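You operate a simulated robot arm through the tools that you are given. There is no shell and no other tool. Be economical: measure what you need, move in short steps, check, and stop when the job is done.

Carry out the task below with a simulated two-armed robot. There is one attempt and no reset: what you move stays moved.

Task
Take the cap off the brown bottle and lay it down on the middle of the grey table. Then open the grey cupboard door, fetch the cream canister labelled "clay" from the lower shelf inside the grey cupboard and set it on top of the long plate, then shut the door. Then put one of the tags from the second level from the bottom of the steel shelf on the rubber block. The order counts. Set down upright: cream canister.

It is judged by the outcome, as a careful person would: the job done as asked, and still so three seconds after it is handed in. It fails if anything else is knocked over, pushed out of place, dropped, spilled or broken. A push-on lid holds only when it is set on centred and level and pressed home; a screw cap is set on level and turned clockwise until tight.

Robot
Two 7-joint arms with fingered hands on one trunk, on a base that drives. Base frame: it is fixed to the floor where the robot stands at the start and does not move with it; the origin is under the middle of the robot, x ahead of it, y to its left, z up; the surface under the hand at the start is at about z = 800. Lengths are in mm, angles in rad, forces in N, time in s.
The left shoulder is at the start at [52, 173, 1143], the right one opposite. With the tool pointing down near the work surface each hand reaches from about 100 to 780 mm from the robot's upright axis, wherever it stands, measured 20 degrees to its own side. Places, roughly: cream canister [500, 5500, 250]; grey cupboard door [300, 5600, 400]; long plate [500, 3750, 250]; rubber block [500, 5750, 750]; tag [-500, 6500, 750]. Payload 3.5 kg a hand.
The tool frame of a hand sits at the grasp point between the pads (the TCP): z along the fingers, y along the line on which they close. The tips reach 25 mm beyond it. The gripper opens to 88 mm. The gripper's body begins 29 mm behind the TCP. The gripper is a hand of 3 fingers: y runs from the thumb to the fingers, the wrist lies at [-13, -97, -162] in the tool frame.
Orientation is told as [roll, pitch, yaw] about the base's x, y, z axes, in that order, counted from this pose: with the fingers straight down and the wrist toward the robot, the tool's x, y and z point along [0, 1, 0], [1, 0, 0] and [0, 0, -1] of the base frame.

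Tools
- The arms move only by the tool drive_tool. It takes "left_series", "right_series" or both (then of equal length, played together; a hand with none holds still); each is a list of rows, each a list of 6 numbers: the shift along the tool's x, y, z in mm, then the turn, a rotation vector about the tool's x, y, z in rad. In form: [[x, y, z, rx, ry, rz], ...]. A call has 1 to 20 rows; each row is the pose to reach, as a shift and turn from the pose commanded when the call began, along the tool's axes at that moment. A row lasts 0.2 s, in which the tool goes at most 50 mm and 0.15 rad; a call with a longer step from one row to the next is refused whole. A pose out of reach is approached as far as the arm can. The call stops where the force on the tool passes 40 N (or 10 N more than at its start, if that is more) or the arm is blocked; 0.2 s more then pass. In this call time passes only in rows, and 0.2 s behind the last. It gives the time, the measured TCP pose, the force on the tool (base axes), the opening and the grip force at its end, in the units of the frame above (readings bear some noise), with the torque about the TCP (base axes, N m) and any sound that the robot's microphone picked up.
- Cameras (640 x 400 px; columns grow to the right, rows downward): "scene" is now at [145.5, 21.1, 1357]; the picture's right is [0.25, -0.97, -0.04], its down [-0.70, -0.16, -0.69] and it looks along [0.67, 0.20, -0.72] (base axes); focal length 282 px, centre (320, 200). "left" rides on the left gripper at [-58, -85, -99] in its tool frame; the picture's right is [-0.67, -0.35, 0.66], its down [0.69, -0.63, 0.37] and it looks along [0.29, 0.69, 0.66] (tool axes); focal length 261 px, centre (320, 200). "right" rides on the right gripper at [58, -85, -99] in its tool frame; the picture's right is [-0.67, 0.35, -0.66], its down [-0.69, -0.63, 0.37] and it looks along [-0.29, 0.69, 0.66] (tool axes); focal length 261 px, centre (320, 200). There is no depth. A picture from a camera that has moved, and an enlarged one, comes with that camera's place and axes in the base frame and with its lens.
- camera(camera): a new picture of that camera. It takes no simulated time.
- lift_body(by): slides the trunk up (or, below 0, down) by that many mm; the arms and the scene camera ride with it, the base frame stays. It gives what a move gives, with no picture.
- roll_base(legs): drives the robot by 1 to 6 legs, each [ahead, left, turn to the left] in mm, mm and rad, along the robot's own axes; the way and the turn of a leg run together, so that a leg with both is an arc; at most 1500 mm and 3.142 rad a leg. The arms and the cameras ride along, it lands a little off, and it stops where it bumps. It gives what a move gives.
- finger_targets(index, middle, thumb_bend, thumb_turn, hand): sets how far each is bent, from 0 (flat) to 1 (curled in); at 0.3 the hand is open as for a grip, at 0.7 the pads meet at the TCP. One left out holds its place. A second passes; each finger stops where it meets its share of the squeeze, and holds until it gets a number again. It is the only way to open and close the hand. It gives what a move gives, with no picture; readings hold the bend of each and the force on the fingers (four entries, about 0 where the hand has none), thumb and palm. thumb_turn goes from beside the hand (0) to across from the fingers (1), as for a grip.
- turn_head(pan, tilt): turns the head with the scene camera to pan (to the left, within 1.501 rad either way) and tilt (down, from -0.506 to 1.204), counted from straight ahead of the robot. It gives what a move gives.
- enlarge(camera, box): a new picture of the part [left, top, right, bottom] of that camera's present view, enlarged. It takes no simulated time.
- job_done(): hands the job in; it is judged then, once.

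Go step by step. Nothing tells you exact positions but the pictures and the camera data: compare them with the known pose of the tool, close in by small moves and look again before you grip or let go. The budget is 165 turns and 138 pictures, counting those below and the enlarged ones. Unless the task says otherwise, let go and move clear before handing in, and close with one line.

The tools are called as name(argument=value, ...) on one line, values as JSON. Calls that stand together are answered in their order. drive_tool: Moves the arms, as the interface text tells. Its arguments: {"type":"object","properties":{"left_series":{"type":"array","items":{"type":"array","items":{"type":"number"}}},"right_series":{"type":"array","items":{"type":"array","items":{"type":"number"}}}},"required":[]} The other tools are called the same way: lift_body (by) slides the trunk up or down; finger_targets (index, middle, thumb_bend, thumb_turn, hand) moves the fingers one by one; roll_base (legs) drives the base; turn_head (pan, tilt) turns the head that bears the scene camera; camera (camera) takes a picture; enlarge (camera, box) takes an enlarged picture of a part of a camera's view; job_done () hands the job in.

At the start:

```text
clock: 0.0
left_tcp_pos: [483.3, 282.4, 1136.9]
left_orientation: [-0.003, 0.0, 0.002]
left_ft_force: [0.4, -0.4, -0.1]
left_wrist_torque: [-0.02, -0.03, 0.01]
left_finger_gap: 87.5
left_gripper_force: 0.0
left_shape: jaw
left_bend: [0.3, 0.3, 0.3, 0.98]
left_finger forces: [0.0, 0.0, 0.0, 0.1, 0.0, 0.0]
right_tcp_pos: [424.5, -150.4, 1057.0]
right_orientation: [0.001, 0.0, -0.001]
right_ft_force: [-1.0, -0.1, 0.2]
right_wrist_torque: [-0.02, 0.01, 0.0]
right_finger_gap: 87.4
right_gripper_force: 0.0
right_shape: jaw
right_bend: [0.3, 0.3, 0.3, 0.98]
right_finger forces: [0.1, 0.1, 0.0, 0.0, 0.0, 0.0]
trunk travel left (down, up): [-225.0, 230.0]
robot x, y, heading: [0.1, -1.6, -0.004]
head pan, tilt: [0.257, 0.667]
```

scene: 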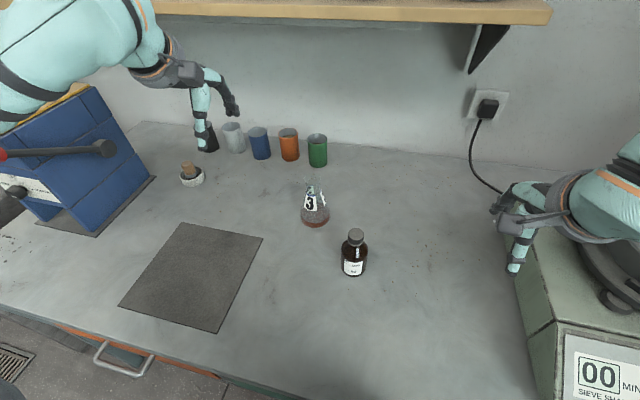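
right: 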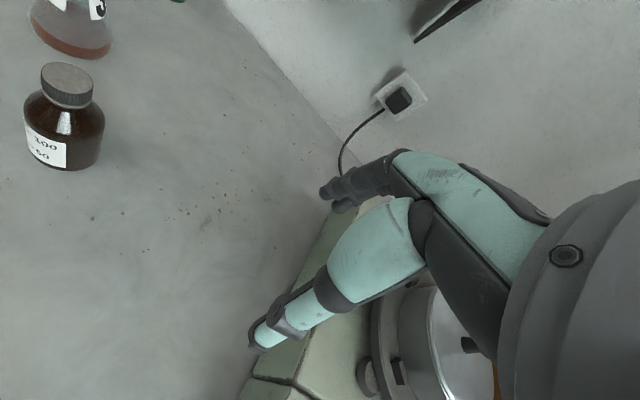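
left: 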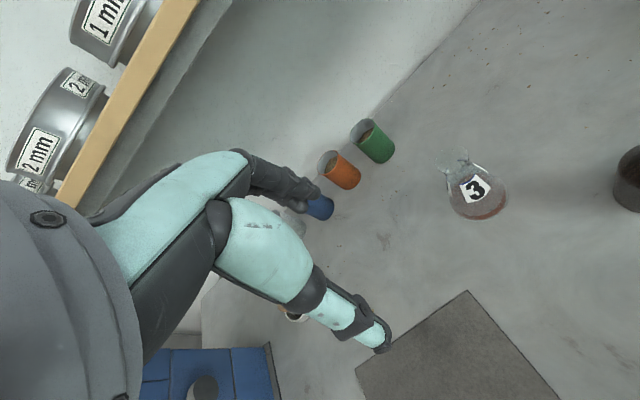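

The brown bottle stands ahead at about [487, 50, 800–905]. I'll look at it closely and look around for the grey table before moving.

enlarge(camera="scene", box=[260, 160, 420, 300])

turn_head(pan=1.5, tilt=0.3)

camera(camera="scene")

```text
2.86 times, centred on (340, 230) of scene
camera zoom: at [145.5, 21.1, 1357.0], right [0.25, -0.97, -0.04], down [-0.7, -0.16, -0.69], along [0.67, 0.2, -0.72], focal length 806 px, centre (263, 114)
```

zoom: 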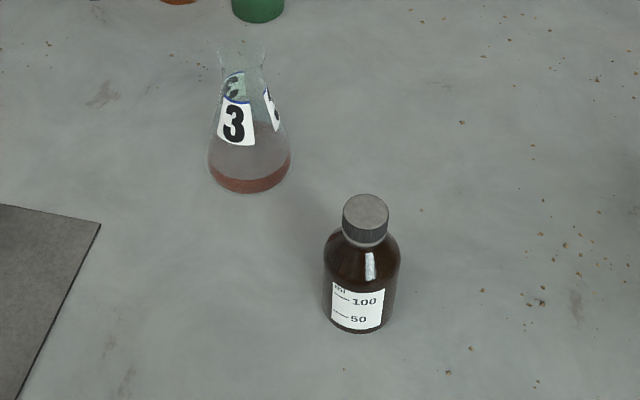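

```text
clock: 1.4
left_tcp_pos: [483.1, 283.5, 1137.2]
left_orientation: [-0.001, 0.0, 0.0]
left_ft_force: [0.9, 0.2, 0.6]
left_wrist_torque: [0.0, -0.01, -0.02]
left_finger_gap: 87.7
left_gripper_force: 0.0
left_shape: jaw
left_bend: [0.3, 0.3, 0.3, 0.98]
left_finger forces: [0.0, 0.0, 0.0, 0.0, 0.0, 0.0]
right_tcp_pos: [426.2, -149.7, 1057.0]
right_orientation: [0.002, 0.001, 0.0]
right_ft_force: [0.6, 0.4, -0.4]
right_wrist_torque: [0.02, -0.01, 0.01]
right_finger_gap: 87.7
right_gripper_force: 0.0
right_shape: jaw
right_bend: [0.3, 0.3, 0.3, 0.98]
right_finger forces: [0.1, 0.0, 0.0, 0.0, 0.1, 0.0]
trunk travel left (down, up): [-225.0, 230.0]
robot x, y, heading: [-0.6, 1.1, -0.003]
head pan, tilt: [1.499, 0.3]
```

```text
133 pictures are left
camera scene: at [74.3, 92.3, 1400.6], right [0.99, -0.07, -0.14], down [-0.15, -0.3, -0.94], along [0.03, 0.95, -0.3], focal length 282 px, centre (320, 200)
```

scene: 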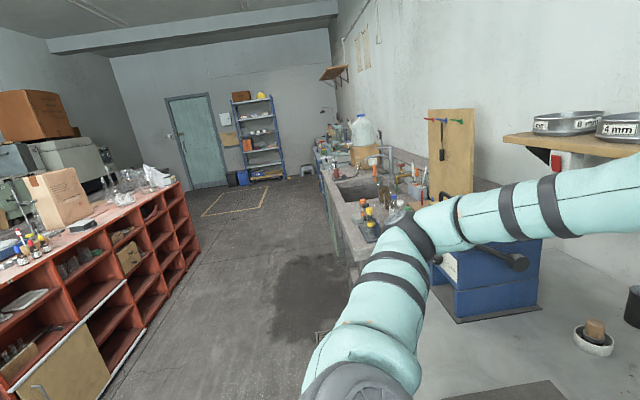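

The lab runs off to the left: a steel shelf stands at the far end and benches run along the right wall. I'll look straight ahead and right to see which surface is the "grey table".

enlarge(camera="scene", box=[180, 60, 480, 250])

turn_head(pan=-1.2, tilt=0.4)

camera(camera="scene")

turn_head(pan=0.0, tilt=0.9)

camera(camera="scene")

```text
2.11 times, centred on (330, 155) of scene
camera zoom: at [74.3, 92.3, 1400.6], right [0.99, -0.07, -0.14], down [-0.15, -0.3, -0.94], along [0.03, 0.95, -0.3], focal length 594 px, centre (299, 295)
```

zoom: 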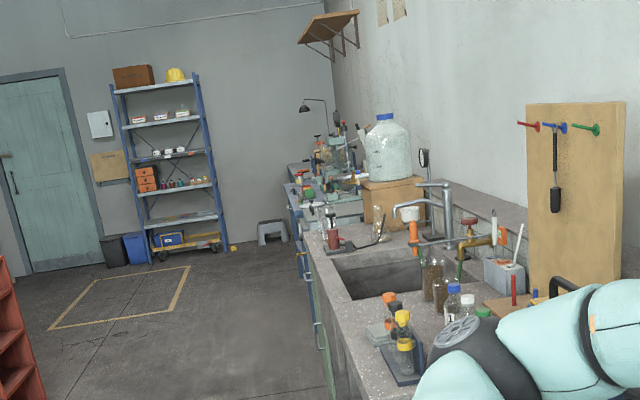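

```text
clock: 3.8
left_tcp_pos: [483.5, 283.7, 1136.7]
left_orientation: [-0.002, -0.001, 0.001]
left_ft_force: [-0.2, -0.1, 0.1]
left_wrist_torque: [-0.01, 0.02, -0.03]
left_finger_gap: 87.5
left_gripper_force: 0.0
left_shape: jaw
left_bend: [0.3, 0.3, 0.3, 0.98]
left_finger forces: [0.1, 0.1, 0.0, 0.1, 0.0, 0.0]
right_tcp_pos: [425.1, -149.6, 1057.4]
right_orientation: [0.002, 0.0, 0.001]
right_ft_force: [-0.6, 0.7, -0.3]
right_wrist_torque: [-0.02, 0.01, -0.01]
right_finger_gap: 87.6
right_gripper_force: 0.0
right_shape: jaw
right_bend: [0.3, 0.3, 0.3, 0.98]
right_finger forces: [0.1, 0.1, 0.0, 0.1, 0.0, 0.1]
trunk travel left (down, up): [-225.0, 230.0]
robot x, y, heading: [2.0, -0.6, 0.003]
head pan, tilt: [-1.201, 0.4]
```

```text
131 pictures are left
camera scene: at [99.6, -87.2, 1387.7], right [-0.92, -0.36, 0.13], down [-0.27, 0.36, -0.89], along [0.28, -0.86, -0.43], focal length 282 px, centre (320, 200)
```

scene: 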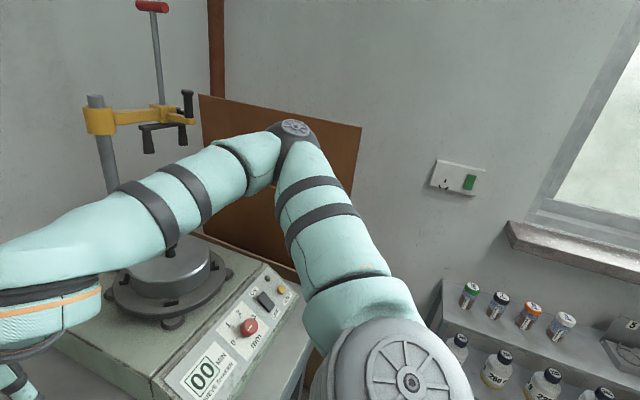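

```text
clock: 5.2
left_tcp_pos: [484.2, 283.7, 1137.3]
left_orientation: [0.002, 0.001, 0.001]
left_ft_force: [-0.2, -0.3, -0.5]
left_wrist_torque: [-0.01, -0.01, 0.01]
left_finger_gap: 87.8
left_gripper_force: 0.0
left_shape: jaw
left_bend: [0.3, 0.3, 0.3, 0.98]
left_finger forces: [0.1, 0.1, 0.1, 0.1, 0.1, 0.0]
right_tcp_pos: [425.3, -148.9, 1057.3]
right_orientation: [0.001, 0.0, -0.001]
right_ft_force: [-1.1, 0.3, 0.1]
right_wrist_torque: [-0.04, -0.03, -0.03]
right_finger_gap: 87.5
right_gripper_force: 0.1
right_shape: jaw
right_bend: [0.3, 0.3, 0.3, 0.98]
right_finger forces: [0.0, 0.0, 0.0, 0.0, 0.0, 0.0]
trunk travel left (down, up): [-225.0, 230.0]
robot x, y, heading: [-1.1, 0.3, 0.009]
head pan, tilt: [0.0, 0.901]
```

```text
130 pictures are left
camera scene: at [135.1, -0.9, 1339.3], right [0.0, -1.0, 0.0], down [-0.86, 0.0, -0.51], along [0.51, 0.0, -0.86], focal length 282 px, centre (320, 200)
```

scene: 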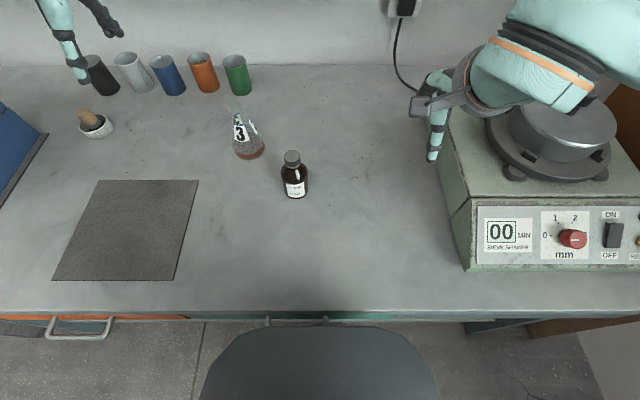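

The bottle stands at about [485, 55]. The grey bench in front spans roughly x 215–937, and I need its left end to find the middle, so I'll look left.

turn_head(pan=0.8, tilt=0.65)

camera(camera="scene")

turn_head(pan=-0.6, tilt=0.65)

camera(camera="scene")

```text
clock: 6.4
left_tcp_pos: [483.8, 283.1, 1137.9]
left_orientation: [-0.001, 0.001, -0.001]
left_ft_force: [-0.3, 0.3, -1.3]
left_wrist_torque: [0.0, -0.03, -0.03]
left_finger_gap: 87.4
left_gripper_force: 0.1
left_shape: jaw
left_bend: [0.3, 0.3, 0.3, 0.98]
left_finger forces: [0.0, 0.0, 0.1, 0.0, 0.0, 0.0]
right_tcp_pos: [425.4, -148.3, 1057.6]
right_orientation: [0.001, 0.002, -0.001]
right_ft_force: [-0.4, -0.4, 0.9]
right_wrist_torque: [-0.04, 0.02, 0.01]
right_finger_gap: 87.7
right_gripper_force: 0.1
right_shape: jaw
right_bend: [0.3, 0.3, 0.3, 0.98]
right_finger forces: [0.1, 0.0, 0.0, 0.0, 0.2, 0.0]
trunk travel left (down, up): [-225.0, 230.0]
robot x, y, heading: [-1.4, 1.6, -0.002]
head pan, tilt: [0.799, 0.649]
```

```text
129 pictures are left
camera scene: at [123.2, 61.3, 1361.6], right [0.71, -0.7, -0.1], down [-0.53, -0.43, -0.73], along [0.47, 0.57, -0.68], focal length 282 px, centre (320, 200)
```

scene: 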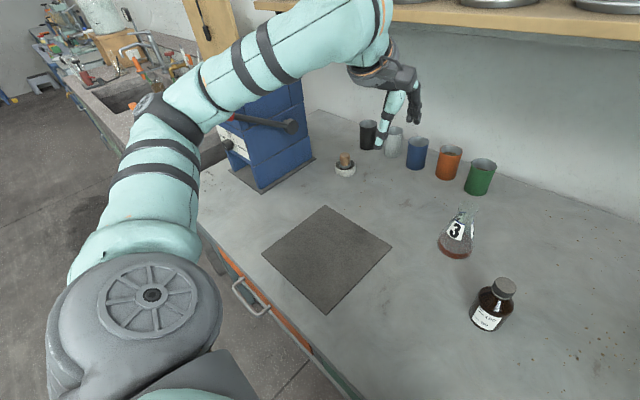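

```text
clock: 7.9
left_tcp_pos: [482.8, 282.6, 1137.5]
left_orientation: [-0.002, -0.001, 0.001]
left_ft_force: [-0.5, -0.7, -0.5]
left_wrist_torque: [0.02, -0.02, 0.02]
left_finger_gap: 87.4
left_gripper_force: 0.0
left_shape: jaw
left_bend: [0.3, 0.3, 0.3, 0.98]
left_finger forces: [0.0, 0.0, 0.0, 0.0, 0.1, 0.1]
right_tcp_pos: [424.9, -150.0, 1056.9]
right_orientation: [0.003, 0.0, 0.002]
right_ft_force: [-0.7, 0.8, 0.0]
right_wrist_torque: [0.02, -0.03, 0.01]
right_finger_gap: 87.3
right_gripper_force: 0.1
right_shape: jaw
right_bend: [0.3, 0.3, 0.3, 0.98]
right_finger forces: [0.1, 0.0, 0.1, 0.0, 0.1, 0.0]
trunk travel left (down, up): [-225.0, 230.0]
robot x, y, heading: [-1.8, 0.9, -0.0]
head pan, tilt: [-0.6, 0.649]
```

```text
128 pictures are left
camera scene: at [134.2, -49.8, 1360.1], right [-0.56, -0.83, 0.08], down [-0.61, 0.34, -0.72], along [0.57, -0.45, -0.69], focal length 282 px, centre (320, 200)
```

scene: 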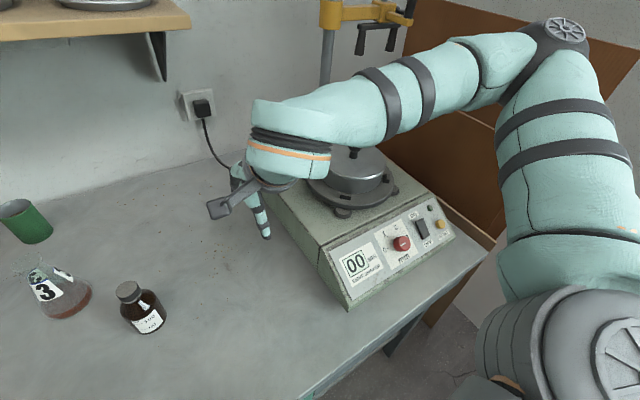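

The grey table spans about y -715…718 and x 215…937, so its middle is near [576, 0], which is free. I'll hold the bottle body with the left hand from the front-left while the right hand unscrews the cap. First I turn the left hand level at a safe height.

drive_tool(left_series=[[-10, -9, 7, -0.051, -0.1235, -0.051], [-20, -17, 14, -0.102, -0.247, -0.102], [-30, -26, 22, -0.1535, -0.3705, -0.1535], [-41, -35, 29, -0.2047, -0.494, -0.2047], [-51, -43, 36, -0.2558, -0.6175, -0.2558], [-61, -52, 43, -0.307, -0.741, -0.307], [-71, -61, 51, -0.358, -0.8645, -0.358], [-81, -69, 58, -0.409, -0.988, -0.409], [-91, -78, 65, -0.4605, -1.1115, -0.4605], [-102, -87, 72, -0.512, -1.235, -0.512], [-112, -95, 80, -0.563, -1.3585, -0.563], [-122, -104, 87, -0.614, -1.482, -0.614]])

turn_head(pan=0.1, tilt=0.8)

camera(camera="scene")

camera(camera="left")

```text
clock: 10.5
left_tcp_pos: [410.1, 157.2, 996.0]
left_orientation: [-1.397, -0.156, 0.698]
left_ft_force: [0.1, -0.4, -0.3]
left_wrist_torque: [-0.04, 0.04, -0.02]
left_finger_gap: 88.1
left_gripper_force: 0.0
left_shape: jaw
left_bend: [0.3, 0.3, 0.3, 0.98]
left_finger forces: [0.1, 0.1, 0.0, 0.0, 0.1, 0.0]
left hand out of reach, approached as far as the arm can: row 6, 7, 8, 9, 10, 11, 12
right_tcp_pos: [423.6, -147.8, 1058.3]
right_orientation: [0.001, 0.002, 0.0]
right_ft_force: [-0.3, 0.5, -0.3]
right_wrist_torque: [0.03, 0.02, 0.0]
right_finger_gap: 87.9
right_gripper_force: 0.0
right_shape: jaw
right_bend: [0.3, 0.3, 0.3, 0.98]
right_finger forces: [0.1, 0.0, 0.1, 0.0, 0.1, 0.0]
trunk travel left (down, up): [-225.0, 230.0]
robot x, y, heading: [-1.6, 0.1, 0.0]
head pan, tilt: [-0.6, 0.649]
stopped in row 12 (left hand): the arm was blocked; the commanded pose is now the measured one
```

```text
clock: 11.6
left_tcp_pos: [411.4, 155.9, 996.6]
left_orientation: [-1.396, -0.157, 0.694]
left_ft_force: [-0.3, -0.5, -0.3]
left_wrist_torque: [0.03, 0.0, 0.01]
left_finger_gap: 88.0
left_gripper_force: 0.0
left_shape: jaw
left_bend: [0.3, 0.3, 0.3, 0.98]
left_finger forces: [0.0, 0.1, 0.0, 0.0, 0.0, 0.0]
right_tcp_pos: [424.5, -150.5, 1057.4]
right_orientation: [0.002, 0.001, 0.001]
right_ft_force: [0.1, 0.0, 0.4]
right_wrist_torque: [-0.02, -0.01, 0.0]
right_finger_gap: 87.7
right_gripper_force: 0.1
right_shape: jaw
right_bend: [0.3, 0.3, 0.3, 0.98]
right_finger forces: [0.1, 0.0, 0.0, 0.0, 0.0, 0.0]
trunk travel left (down, up): [-225.0, 230.0]
robot x, y, heading: [0.4, 1.2, -0.001]
head pan, tilt: [0.099, 0.799]
```

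```text
127 pictures are left
camera scene: at [140.7, 7.1, 1346.4], right [0.1, -1.0, -0.01], down [-0.8, -0.07, -0.59], along [0.59, 0.07, -0.81], focal length 282 px, centre (320, 200)
```

scene: 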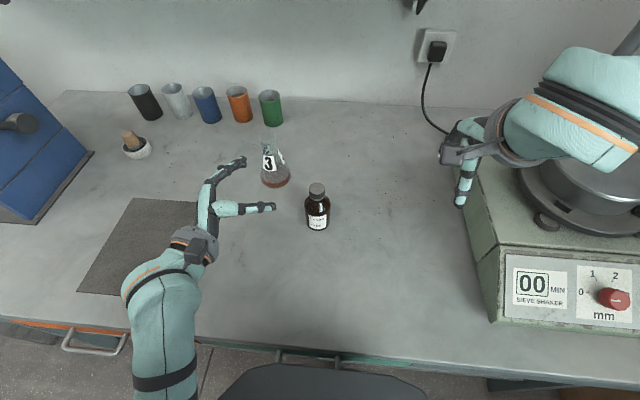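

```text
126 pictures are left
camera left: at [280.9, 161.9, 1056.2], right [0.16, -0.86, 0.48], down [-0.23, -0.51, -0.83], along [0.96, 0.02, -0.28], focal length 261 px, centre (320, 200)
```

left: 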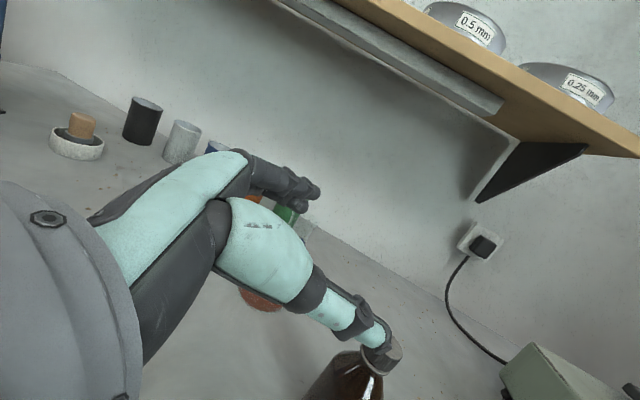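

The left arm has the hand nearly level, with the fingers aimed at the bottle. I'll lower it to body height behind the bottle and straighten the tilt a little.

drive_tool(left_series=[[24, -6, 5, 0, 0, -0.03], [47, -11, 10, 0, 0, -0.06], [71, -17, 16, 0, 0, -0.09], [94, -22, 21, 0, 0, -0.12], [118, -28, 26, 0, 0, -0.14], [141, -34, 31, 0, 0, -0.16]])

camera(camera="scene")

camera(camera="left")

```text
clock: 13.0
left_tcp_pos: [407.6, 145.7, 849.7]
left_orientation: [-1.4, 0.0, 0.722]
left_ft_force: [0.9, 0.3, 0.5]
left_wrist_torque: [-0.01, -0.02, 0.01]
left_finger_gap: 87.9
left_gripper_force: 0.0
left_shape: jaw
left_bend: [0.3, 0.3, 0.3, 0.98]
left_finger forces: [0.0, 0.1, 0.0, 0.1, 0.1, 0.0]
right_tcp_pos: [425.6, -148.9, 1057.5]
right_orientation: [0.002, 0.001, -0.002]
right_ft_force: [-0.6, -0.4, 0.1]
right_wrist_torque: [-0.01, -0.02, 0.02]
right_finger_gap: 87.5
right_gripper_force: 0.1
right_shape: jaw
right_bend: [0.3, 0.3, 0.3, 0.98]
right_finger forces: [0.1, 0.0, 0.0, 0.1, 0.1, 0.0]
trunk travel left (down, up): [-225.0, 230.0]
robot x, y, heading: [0.7, 1.1, -0.004]
head pan, tilt: [0.099, 0.799]
```

```text
125 pictures are left
camera scene: at [140.8, 7.2, 1346.4], right [0.1, -0.99, -0.01], down [-0.8, -0.07, -0.59], along [0.59, 0.07, -0.81], focal length 282 px, centre (320, 200)
```

scene: 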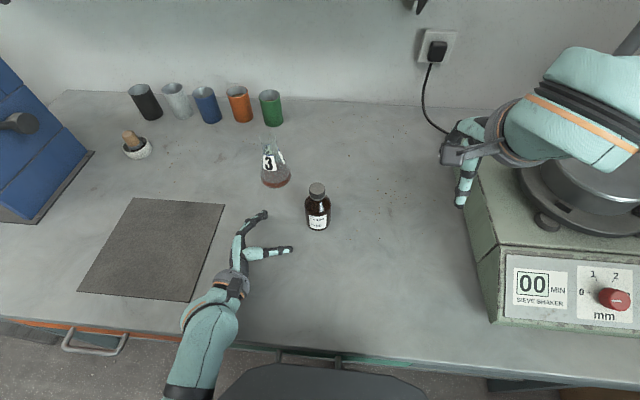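

```text
124 pictures are left
camera left: at [285.0, 153.9, 922.7], right [0.24, -0.8, 0.55], down [-0.31, -0.6, -0.74], along [0.92, 0.01, -0.39], focal length 261 px, centre (320, 200)
```

left: 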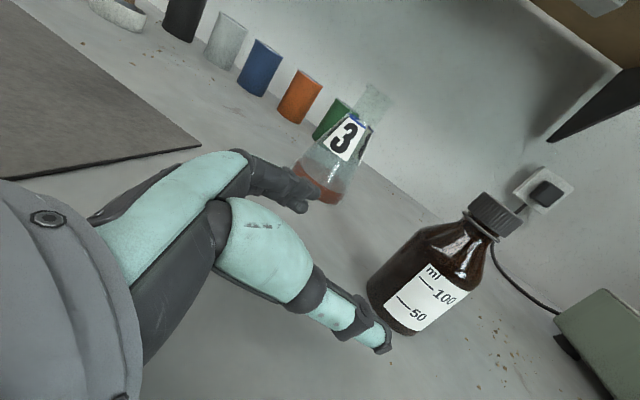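

The hand lines up with the bottle, which I put at about [488, 49]. I'll advance about 117 mm so the bottle comes between the fingers.

drive_tool(left_series=[[-3, -1, 22, 0, 0, 0], [-6, -2, 44, 0, 0, 0], [-8, -3, 64, 0, 0, 0], [-10, -3, 82, 0, 0, 0], [-13, -4, 100, 0, 0, 0], [-15, -4, 114, 0, 0, 0]])

camera(camera="left")

enlarge(camera="scene", box=[220, 120, 400, 300])

```text
clock: 14.2
left_tcp_pos: [454.0, 100.4, 822.3]
left_orientation: [-1.278, -0.099, 0.679]
left_ft_force: [0.7, -0.8, 0.3]
left_wrist_torque: [0.01, 0.01, 0.02]
left_finger_gap: 87.9
left_gripper_force: 0.1
left_shape: jaw
left_bend: [0.3, 0.3, 0.3, 0.98]
left_finger forces: [0.1, 0.1, 0.0, 0.1, 0.0, 0.0]
right_tcp_pos: [420.3, -150.6, 1060.3]
right_orientation: [0.001, -0.003, -0.001]
right_ft_force: [-0.5, 1.0, 0.6]
right_wrist_torque: [0.0, 0.01, -0.02]
right_finger_gap: 87.5
right_gripper_force: 0.0
right_shape: jaw
right_bend: [0.3, 0.3, 0.3, 0.98]
right_finger forces: [0.1, 0.0, 0.0, 0.0, 0.0, 0.0]
trunk travel left (down, up): [-225.0, 230.0]
robot x, y, heading: [-3.0, -4.5, -0.0]
head pan, tilt: [0.099, 0.799]
stopped in row 6 (left hand): the arm was blocked; the commanded pose is now the measured one
```

```text
123 pictures are left
camera left: at [331.4, 102.2, 897.4], right [0.21, -0.88, 0.42], down [-0.33, -0.47, -0.82], along [0.92, 0.03, -0.39], focal length 261 px, centre (320, 200)
```

left: 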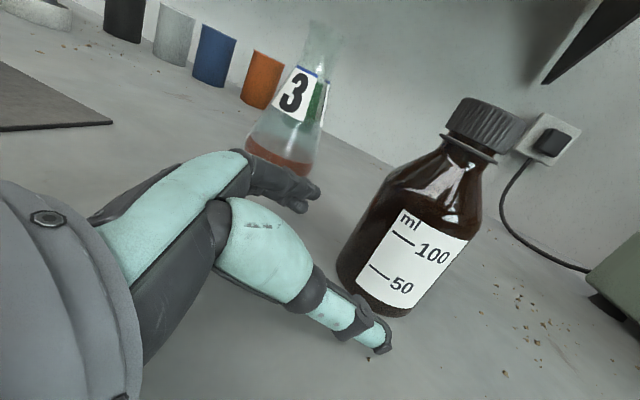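

```text
2.22 times, centred on (310, 210) of scene
camera zoom: at [134.1, 6.1, 1347.6], right [0.1, -0.99, -0.01], down [-0.8, -0.07, -0.59], along [0.59, 0.07, -0.8], focal length 626 px, centre (342, 178)
```

zoom: 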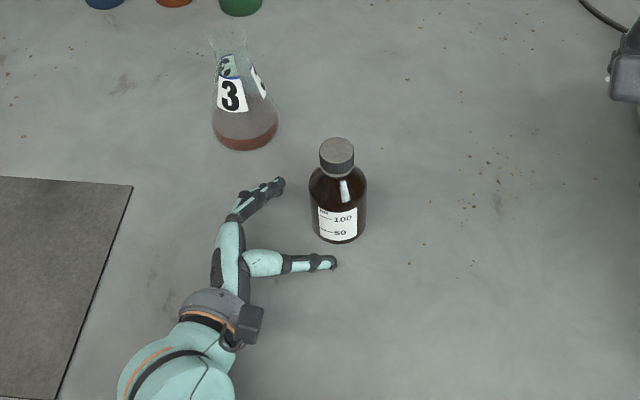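

The left forearm seems to be blocked, probably by the table edge. I'll back the base off 150 mm and raise the trunk so the arm comes in from higher and further out.

roll_base(legs=[[-150, 0, 0]])

lift_body(by=150)

camera(camera="scene")

```text
clock: 15.5
left_tcp_pos: [340.0, 100.6, 821.8]
left_orientation: [-1.283, -0.099, 0.679]
left_ft_force: [-0.4, 0.1, 0.8]
left_wrist_torque: [0.02, 0.0, 0.01]
left_finger_gap: 87.7
left_gripper_force: 0.2
left_shape: jaw
left_bend: [0.3, 0.3, 0.3, 0.98]
left_finger forces: [0.0, 0.0, 0.1, 0.1, 0.1, 0.0]
right_tcp_pos: [306.5, -148.3, 1058.1]
right_orientation: [0.001, 0.001, -0.001]
right_ft_force: [-0.6, 0.5, 0.2]
right_wrist_torque: [-0.02, -0.02, -0.04]
right_finger_gap: 87.4
right_gripper_force: 0.0
right_shape: jaw
right_bend: [0.3, 0.3, 0.3, 0.98]
right_finger forces: [0.0, 0.0, 0.0, 0.0, 0.0, 0.0]
trunk travel left (down, up): [-225.0, 230.0]
robot x, y, heading: [-117.7, 0.5, 0.001]
head pan, tilt: [0.099, 0.799]
stopped in leg 1: the force on the tool passed its limit at 64 N (the readings are from after the stop); the commanded pose is now the measured one
```

```text
clock: 17.2
left_tcp_pos: [343.2, 101.9, 971.1]
left_orientation: [-1.276, -0.104, 0.677]
left_ft_force: [-0.7, 0.0, 0.2]
left_wrist_torque: [-0.01, -0.03, -0.01]
left_finger_gap: 87.9
left_gripper_force: 0.1
left_shape: jaw
left_bend: [0.3, 0.3, 0.3, 0.98]
left_finger forces: [0.0, 0.0, 0.0, 0.1, 0.0, 0.0]
right_tcp_pos: [309.0, -149.3, 1207.0]
right_orientation: [0.003, 0.001, 0.001]
right_ft_force: [0.4, 0.8, 0.6]
right_wrist_torque: [0.01, 0.01, 0.0]
right_finger_gap: 87.6
right_gripper_force: 0.0
right_shape: jaw
right_bend: [0.3, 0.3, 0.3, 0.98]
right_finger forces: [0.0, 0.0, 0.0, 0.0, 0.0, 0.0]
trunk travel left (down, up): [-375.0, 80.0]
robot x, y, heading: [-118.6, 0.8, 0.0]
head pan, tilt: [0.099, 0.799]
```

```text
121 pictures are left
camera scene: at [-38.0, 7.0, 1513.4], right [0.1, -0.99, 0.0], down [-0.73, -0.07, -0.68], along [0.68, 0.07, -0.73], focal length 282 px, centre (320, 200)
```

scene: 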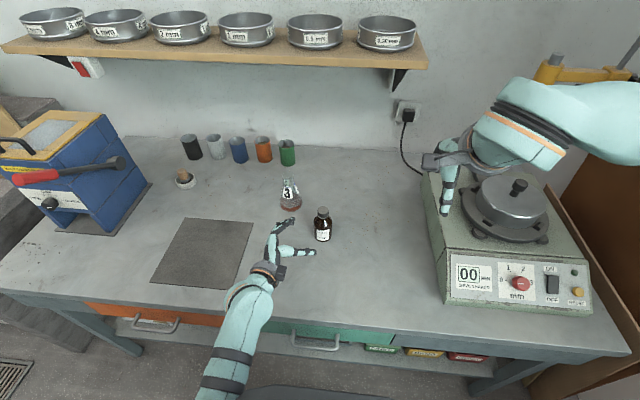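

The robot is back by about 118 mm and up by 150 mm. I'll bring the left hand back to the pre-grasp pose behind the bottle, level again.

drive_tool(left_series=[[19, 10, 8, -0.002, -0.02, -0.018], [38, 21, 15, -0.005, -0.04, -0.036], [57, 31, 23, -0.007, -0.06, -0.054], [76, 42, 31, -0.009, -0.08, -0.072], [95, 52, 38, -0.012, -0.1, -0.09], [114, 62, 46, -0.014, -0.12, -0.108]])

camera(camera="left")

camera(camera="scene")

```text
clock: 18.6
left_tcp_pos: [407.8, 138.1, 855.4]
left_orientation: [-1.404, 0.007, 0.719]
left_ft_force: [1.0, 0.2, 0.6]
left_wrist_torque: [0.03, 0.01, -0.01]
left_finger_gap: 87.9
left_gripper_force: 0.1
left_shape: jaw
left_bend: [0.3, 0.3, 0.3, 0.98]
left_finger forces: [0.1, 0.1, 0.0, 0.0, 0.0, 0.0]
right_tcp_pos: [309.7, -149.5, 1206.5]
right_orientation: [0.003, 0.002, 0.003]
right_ft_force: [-0.1, 0.5, 0.5]
right_wrist_torque: [0.04, -0.01, 0.0]
right_finger_gap: 87.7
right_gripper_force: 0.0
right_shape: jaw
right_bend: [0.3, 0.3, 0.3, 0.98]
right_finger forces: [0.0, 0.1, 0.1, 0.1, 0.0, 0.1]
trunk travel left (down, up): [-375.0, 80.0]
robot x, y, heading: [-118.0, 0.7, 0.002]
head pan, tilt: [0.099, 0.799]
```

```text
120 pictures are left
camera left: at [284.8, 148.3, 928.3], right [0.24, -0.8, 0.55], down [-0.32, -0.6, -0.73], along [0.92, 0.0, -0.4], focal length 261 px, centre (320, 200)
```

left: 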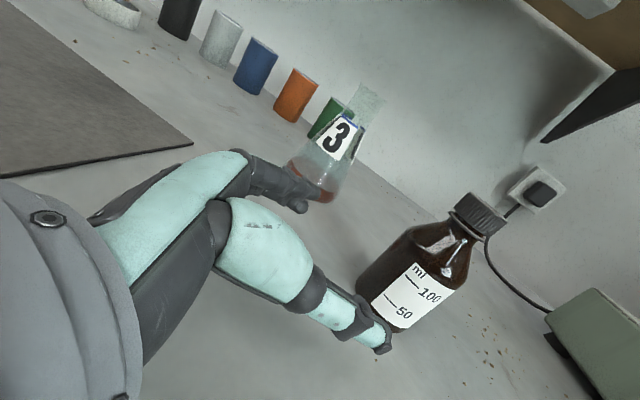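

```text
119 pictures are left
camera scene: at [-36.9, 7.2, 1513.2], right [0.1, -0.99, 0.0], down [-0.73, -0.07, -0.68], along [0.68, 0.07, -0.73], focal length 282 px, centre (320, 200)
```

scene: 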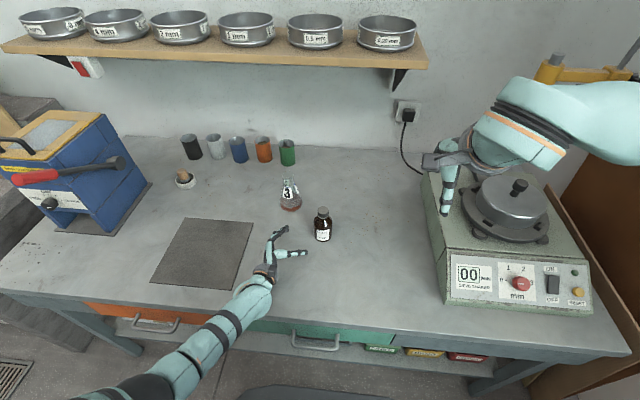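

The arm now comes in from above the table edge. I'll advance about 113 mm to put the bottle between the fingers.

drive_tool(left_series=[[-2, 0, 24, 0, 0, 0], [-3, 1, 48, 0, 0, 0], [-4, 1, 68, 0, 0, 0], [-5, 1, 86, 0, 0, 0], [-6, 1, 101, 0, 0, 0], [-7, 1, 112, 0, 0, 0]])

camera(camera="left")

enlarge(camera="scene", box=[250, 160, 390, 290])

```text
clock: 20.0
left_tcp_pos: [462.5, 75.0, 845.9]
left_orientation: [-1.405, 0.008, 0.717]
left_ft_force: [-0.3, 0.5, 0.0]
left_wrist_torque: [-0.01, 0.01, 0.01]
left_finger_gap: 87.7
left_gripper_force: 0.0
left_shape: jaw
left_bend: [0.3, 0.3, 0.3, 0.98]
left_finger forces: [0.0, 0.0, 0.1, 0.1, 0.0, 0.1]
left hand out of reach, approached as far as the arm can: row 5, 6
right_tcp_pos: [309.1, -149.6, 1206.7]
right_orientation: [0.001, -0.001, 0.002]
right_ft_force: [0.8, 0.1, -0.6]
right_wrist_torque: [-0.02, 0.03, 0.01]
right_finger_gap: 87.4
right_gripper_force: 0.1
right_shape: jaw
right_bend: [0.3, 0.3, 0.3, 0.98]
right_finger forces: [0.0, 0.0, 0.0, 0.1, 0.0, 0.0]
trunk travel left (down, up): [-375.0, 80.0]
robot x, y, heading: [-116.7, 0.0, -0.0]
head pan, tilt: [0.099, 0.799]
```

```text
118 pictures are left
camera left: at [340.5, 84.5, 919.6], right [0.24, -0.8, 0.56], down [-0.31, -0.6, -0.73], along [0.92, 0.0, -0.39], focal length 261 px, centre (320, 200)
```

left: 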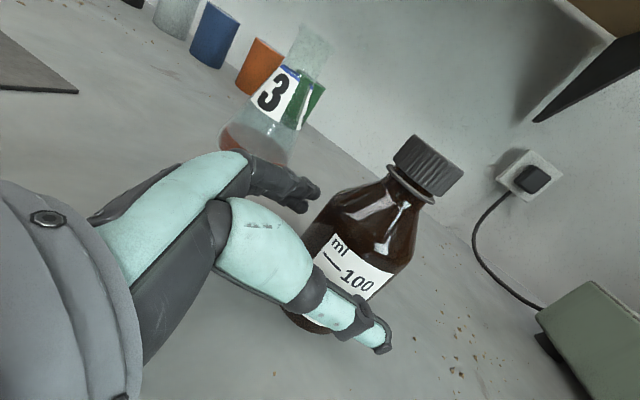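

```text
3.08 times, centred on (320, 225) of scene
camera zoom: at [-38.4, 7.6, 1513.3], right [0.1, -0.99, 0.0], down [-0.73, -0.07, -0.68], along [0.68, 0.07, -0.73], focal length 868 px, centre (320, 123)
```

zoom: 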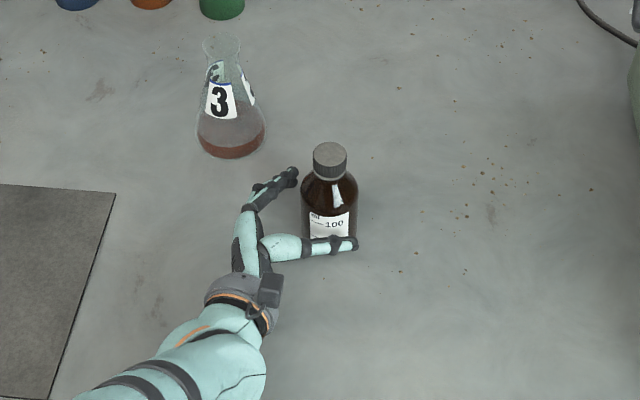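

The hand is about 36 mm short at the arm's reach limit. I'll carry the hand in with a small base move of 22 mm ahead and 23 mm right.

roll_base(legs=[[22, -22, 0]])

camera(camera="left")

enlarge(camera="scene", box=[250, 160, 390, 290])

```text
clock: 20.9
left_tcp_pos: [481.2, 54.8, 848.0]
left_orientation: [-1.409, 0.004, 0.718]
left_ft_force: [-0.4, -0.5, 0.2]
left_wrist_torque: [0.02, -0.02, 0.01]
left_finger_gap: 88.1
left_gripper_force: 0.0
left_shape: jaw
left_bend: [0.3, 0.3, 0.3, 0.98]
left_finger forces: [0.1, 0.1, 0.0, 0.0, 0.0, 0.1]
right_tcp_pos: [326.5, -166.6, 1209.8]
right_orientation: [-0.004, -0.004, 0.001]
right_ft_force: [-1.1, -0.3, -0.2]
right_wrist_torque: [-0.02, 0.02, 0.01]
right_finger_gap: 87.6
right_gripper_force: 0.1
right_shape: jaw
right_bend: [0.3, 0.3, 0.3, 0.98]
right_finger forces: [0.0, 0.0, 0.1, 0.0, 0.1, 0.0]
trunk travel left (down, up): [-375.0, 80.0]
robot x, y, heading: [-93.9, -23.4, 0.001]
head pan, tilt: [0.099, 0.799]
```

```text
116 pictures are left
camera left: at [358.9, 66.2, 921.0], right [0.24, -0.79, 0.56], down [-0.31, -0.61, -0.73], along [0.92, 0.0, -0.39], focal length 261 px, centre (320, 200)
```

left: 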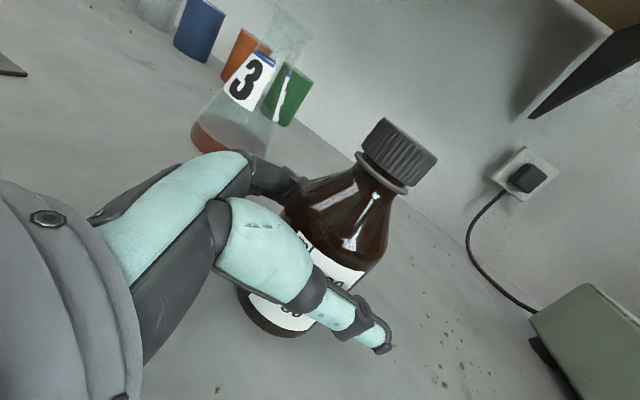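

```text
3.08 times, centred on (320, 225) of scene
camera zoom: at [-22.2, -8.7, 1513.6], right [0.1, -0.99, 0.0], down [-0.72, -0.08, -0.69], along [0.68, 0.07, -0.73], focal length 868 px, centre (320, 123)
```

zoom: 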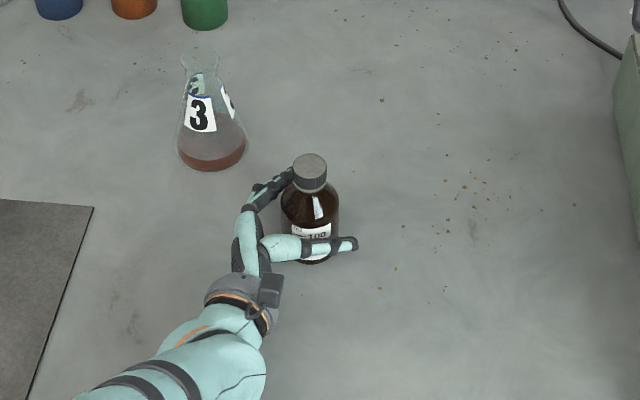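

The bottle is between thumb and fingers, so I'll close the left hand on it.

finger_targets(hand="left", index=0.62, middle=0.62, thumb_bend=0.62)

camera(camera="left")

enlarge(camera="scene", box=[250, 160, 390, 290])

```text
clock: 21.9
left_tcp_pos: [485.9, 53.0, 845.1]
left_orientation: [-1.403, 0.006, 0.717]
left_ft_force: [0.3, -0.2, 0.4]
left_wrist_torque: [-0.01, -0.03, 0.04]
left_finger_gap: 47.0
left_gripper_force: 18.4
left_shape: fingers
left_bend: [0.47, 0.56, 0.5, 0.97]
left_finger forces: [13.9, 4.5, 0.1, 0.1, 18.5, 0.1]
right_tcp_pos: [330.3, -170.5, 1206.8]
right_orientation: [0.001, 0.001, 0.002]
right_ft_force: [-0.3, -0.4, 0.3]
right_wrist_torque: [-0.03, -0.02, 0.0]
right_finger_gap: 87.5
right_gripper_force: 0.1
right_shape: jaw
right_bend: [0.3, 0.3, 0.3, 0.98]
right_finger forces: [0.0, 0.0, 0.0, 0.0, 0.0, 0.0]
trunk travel left (down, up): [-375.0, 80.0]
robot x, y, heading: [-99.6, -23.2, 0.0]
head pan, tilt: [0.099, 0.799]
```

```text
114 pictures are left
camera left: at [362.7, 62.6, 919.0], right [0.24, -0.8, 0.55], down [-0.32, -0.6, -0.73], along [0.92, 0.0, -0.4], focal length 261 px, centre (320, 200)
```

left: 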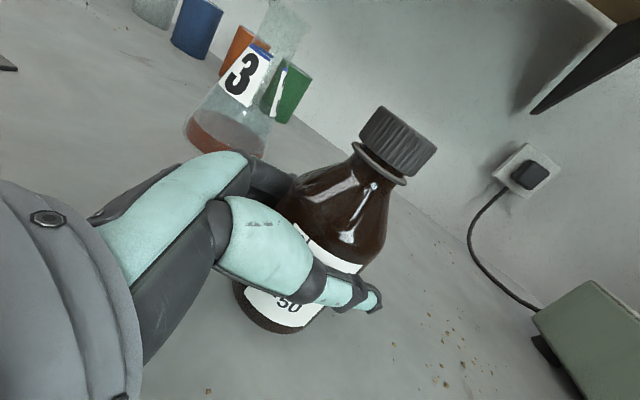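

```text
3.08 times, centred on (320, 225) of scene
camera zoom: at [-15.6, -15.0, 1513.2], right [0.1, -0.99, 0.0], down [-0.73, -0.07, -0.68], along [0.68, 0.07, -0.73], focal length 868 px, centre (320, 123)
```

zoom: 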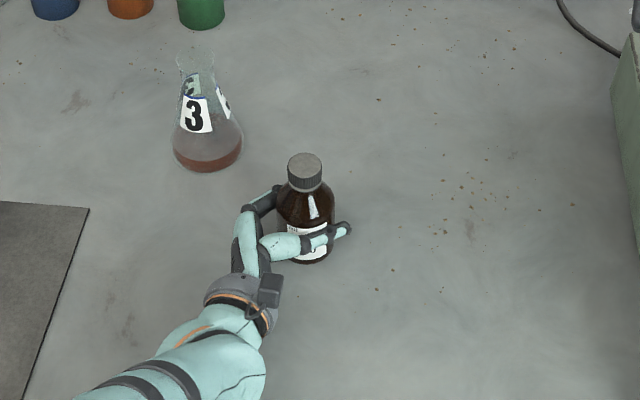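

The bottle is held at 18 N. The cap centre is at about [494, 51] with its top near z 913, so I'll bring the right hand above it.

drive_tool(right_series=[[28, 20, 20, 0, 0, 0], [56, 41, 45, 0, 0, 0], [84, 62, 70, 0, 0, 0], [111, 82, 95, 0, 0, 0], [139, 103, 120, 0, 0, 0], [167, 123, 145, 0, 0, 0], [194, 144, 170, 0, 0, 0], [221, 164, 195, 0, 0, 0]])

camera(camera="right")

camera(camera="left")

camera(camera="scene")

```text
clock: 23.7
left_tcp_pos: [485.0, 54.3, 845.8]
left_orientation: [-1.404, 0.009, 0.718]
left_ft_force: [-0.8, 0.3, 0.8]
left_wrist_torque: [0.0, 0.03, 0.01]
left_finger_gap: 47.0
left_gripper_force: 18.2
left_shape: fingers
left_bend: [0.47, 0.56, 0.5, 0.97]
left_finger forces: [13.8, 4.4, 0.0, 0.1, 18.5, 0.1]
right_tcp_pos: [494.4, 53.1, 1011.8]
right_orientation: [0.0, 0.002, 0.003]
right_ft_force: [-0.2, 0.4, 0.1]
right_wrist_torque: [0.03, 0.02, -0.01]
right_finger_gap: 87.6
right_gripper_force: 0.1
right_shape: jaw
right_bend: [0.3, 0.3, 0.3, 0.98]
right_finger forces: [0.0, 0.0, 0.0, 0.1, 0.0, 0.0]
trunk travel left (down, up): [-375.0, 80.0]
robot x, y, heading: [-95.1, -26.5, 0.007]
head pan, tilt: [0.099, 0.799]
```

```text
112 pictures are left
camera right: at [411.9, 111.3, 1112.3], right [0.35, -0.67, 0.65], down [-0.63, -0.69, -0.37], along [0.69, -0.28, -0.66], focal length 261 px, centre (320, 200)
```

right: 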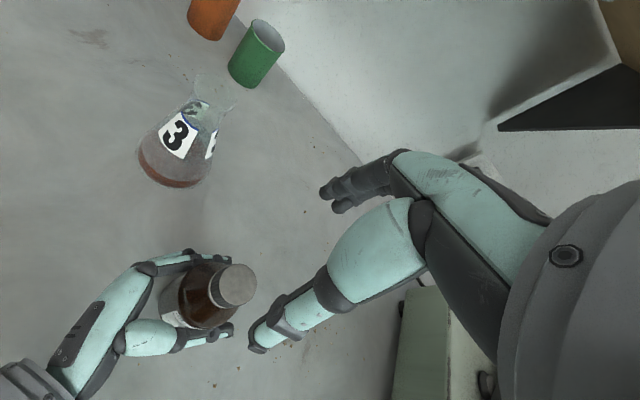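

```text
111 pictures are left
camera left: at [362.9, 63.9, 918.8], right [0.24, -0.8, 0.56], down [-0.32, -0.6, -0.73], along [0.92, 0.0, -0.4], focal length 261 px, centre (320, 200)
```

left: 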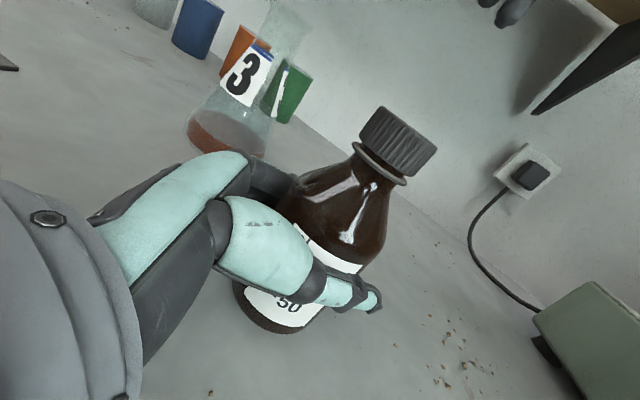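

```text
110 pictures are left
camera scene: at [-15.3, -12.6, 1513.2], right [0.1, -0.99, 0.0], down [-0.73, -0.07, -0.68], along [0.68, 0.07, -0.73], focal length 282 px, centre (320, 200)
```

scene: 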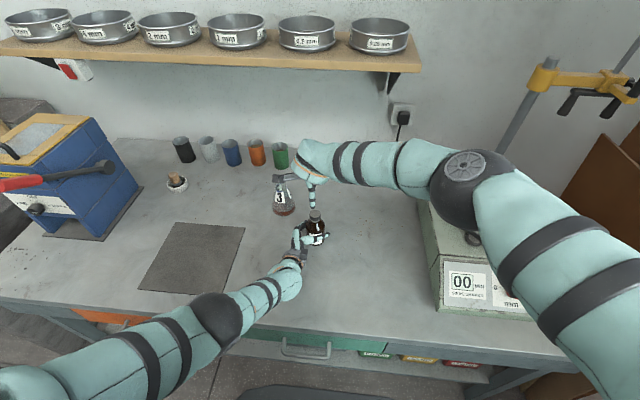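

The cap top reads about [489, 51] from the right camera. I'll lower the right hand over it in two stages and check from the left camera.

drive_tool(right_series=[[0, -2, 25, 0, 0, 0], [-1, -4, 50, 0, 0, 0], [-2, -5, 70, 0, 0, 0], [-2, -5, 80, 0, 0, 0]])

camera(camera="left")

camera(camera="right")

```text
clock: 24.7
left_tcp_pos: [485.2, 53.6, 845.9]
left_orientation: [-1.406, 0.006, 0.718]
left_ft_force: [-0.1, 0.7, -0.5]
left_wrist_torque: [0.0, 0.01, -0.01]
left_finger_gap: 47.0
left_gripper_force: 17.9
left_shape: fingers
left_bend: [0.47, 0.56, 0.5, 0.97]
left_finger forces: [13.8, 4.5, 0.1, 0.0, 18.6, 0.1]
right_tcp_pos: [489.5, 48.3, 932.6]
right_orientation: [0.001, 0.002, 0.003]
right_ft_force: [-0.6, 0.8, 0.2]
right_wrist_torque: [-0.01, 0.0, 0.0]
right_finger_gap: 87.8
right_gripper_force: 0.1
right_shape: jaw
right_bend: [0.3, 0.3, 0.3, 0.98]
right_finger forces: [0.0, 0.0, 0.0, 0.1, 0.0, 0.0]
trunk travel left (down, up): [-375.0, 80.0]
robot x, y, heading: [-92.9, -21.3, 0.001]
head pan, tilt: [0.099, 0.799]
```

```text
109 pictures are left
camera left: at [362.6, 62.9, 919.1], right [0.24, -0.8, 0.55], down [-0.32, -0.6, -0.73], along [0.92, 0.0, -0.4], focal length 261 px, centre (320, 200)
```

left: 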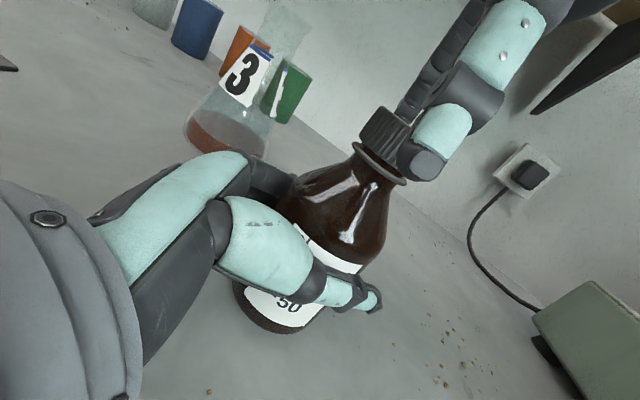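

```text
108 pictures are left
camera right: at [406.1, 106.6, 1032.6], right [0.35, -0.67, 0.65], down [-0.63, -0.69, -0.37], along [0.69, -0.28, -0.66], focal length 261 px, centre (320, 200)
```

right: 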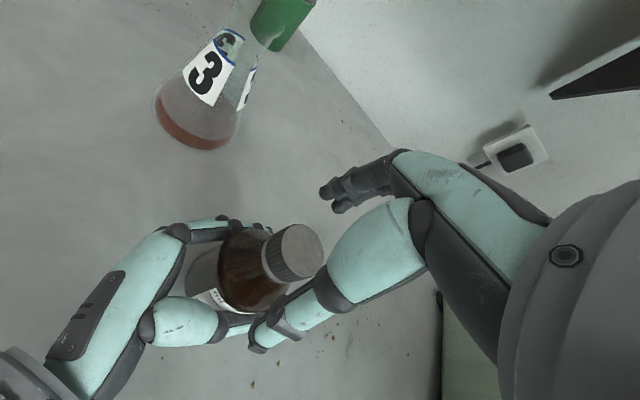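

The hand is aligned within a few millimetres. I'll shift 3 mm left and lower 18 mm so the pads flank the cap.

drive_tool(right_series=[[3, -1, 8, 0, 0, 0], [3, -1, 18, 0, 0, 0]])

camera(camera="left")

```text
clock: 25.3
left_tcp_pos: [484.4, 53.6, 845.5]
left_orientation: [-1.404, 0.008, 0.718]
left_ft_force: [0.6, 0.1, -1.2]
left_wrist_torque: [-0.03, -0.01, 0.01]
left_finger_gap: 47.0
left_gripper_force: 17.9
left_shape: fingers
left_bend: [0.47, 0.56, 0.5, 0.97]
left_finger forces: [13.8, 4.4, 0.0, 0.1, 18.6, 0.0]
right_tcp_pos: [487.8, 51.9, 914.0]
right_orientation: [0.0, 0.0, 0.001]
right_ft_force: [0.4, 0.6, -0.4]
right_wrist_torque: [-0.03, 0.02, -0.01]
right_finger_gap: 87.6
right_gripper_force: 0.1
right_shape: jaw
right_bend: [0.3, 0.3, 0.3, 0.98]
right_finger forces: [0.1, 0.0, 0.1, 0.1, 0.0, 0.0]
trunk travel left (down, up): [-375.0, 80.0]
robot x, y, heading: [-98.8, -20.0, 0.005]
head pan, tilt: [0.099, 0.799]
```

```text
107 pictures are left
camera left: at [362.3, 63.2, 919.2], right [0.24, -0.8, 0.55], down [-0.31, -0.6, -0.73], along [0.92, 0.0, -0.4], focal length 261 px, centre (320, 200)
```

left: 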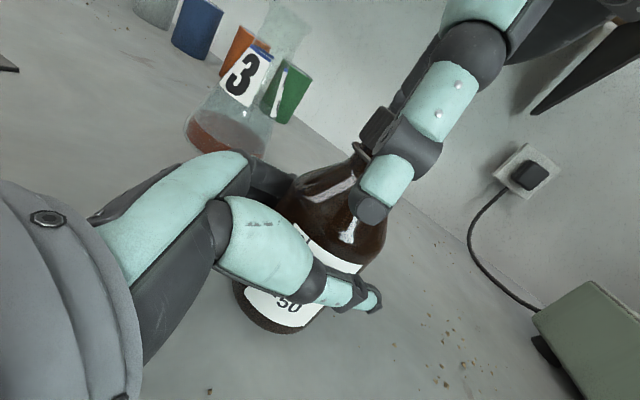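

The pads now flank the cap, so I'll close the right hand on it.

finger_targets(hand="right", index=0.7, middle=0.7, thumb_bend=0.7)

camera(camera="left")

camera(camera="right")

```text
clock: 26.3
left_tcp_pos: [484.5, 52.6, 845.8]
left_orientation: [-1.404, 0.006, 0.719]
left_ft_force: [0.0, 0.6, -0.7]
left_wrist_torque: [-0.01, 0.07, -0.04]
left_finger_gap: 47.0
left_gripper_force: 18.2
left_shape: fingers
left_bend: [0.47, 0.57, 0.51, 0.96]
left_finger forces: [14.2, 3.8, 0.0, 0.0, 18.5, 0.1]
right_tcp_pos: [488.5, 52.0, 915.3]
right_orientation: [0.002, -0.002, 0.002]
right_ft_force: [0.2, -1.2, 0.5]
right_wrist_torque: [-0.02, -0.11, 0.05]
right_finger_gap: 18.9
right_gripper_force: 7.7
right_shape: fingers
right_bend: [0.63, 0.64, 0.6, 0.97]
right_finger forces: [3.9, 4.8, 0.0, 0.0, 7.6, 0.0]
trunk travel left (down, up): [-375.0, 80.0]
robot x, y, heading: [-95.0, -19.9, 0.0]
head pan, tilt: [0.099, 0.799]
```

```text
106 pictures are left
camera left: at [362.5, 62.9, 919.1], right [0.24, -0.8, 0.55], down [-0.32, -0.6, -0.73], along [0.92, 0.0, -0.4], focal length 261 px, centre (320, 200)
```

left: 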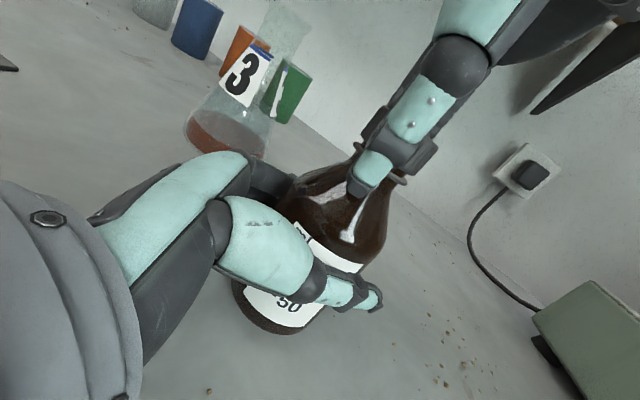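

```text
105 pictures are left
camera right: at [404.8, 109.5, 1014.7], right [0.35, -0.67, 0.65], down [-0.63, -0.69, -0.37], along [0.69, -0.28, -0.66], focal length 261 px, centre (320, 200)
```

right: 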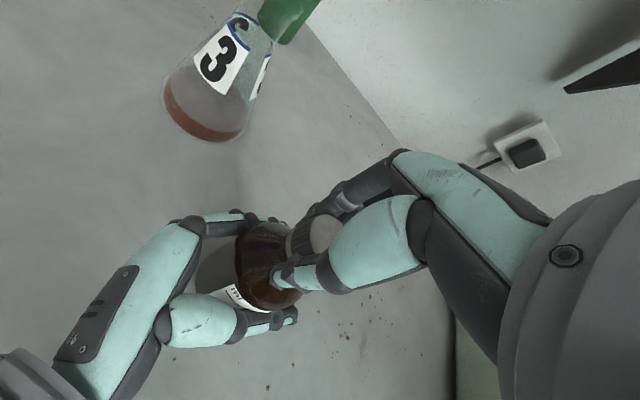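

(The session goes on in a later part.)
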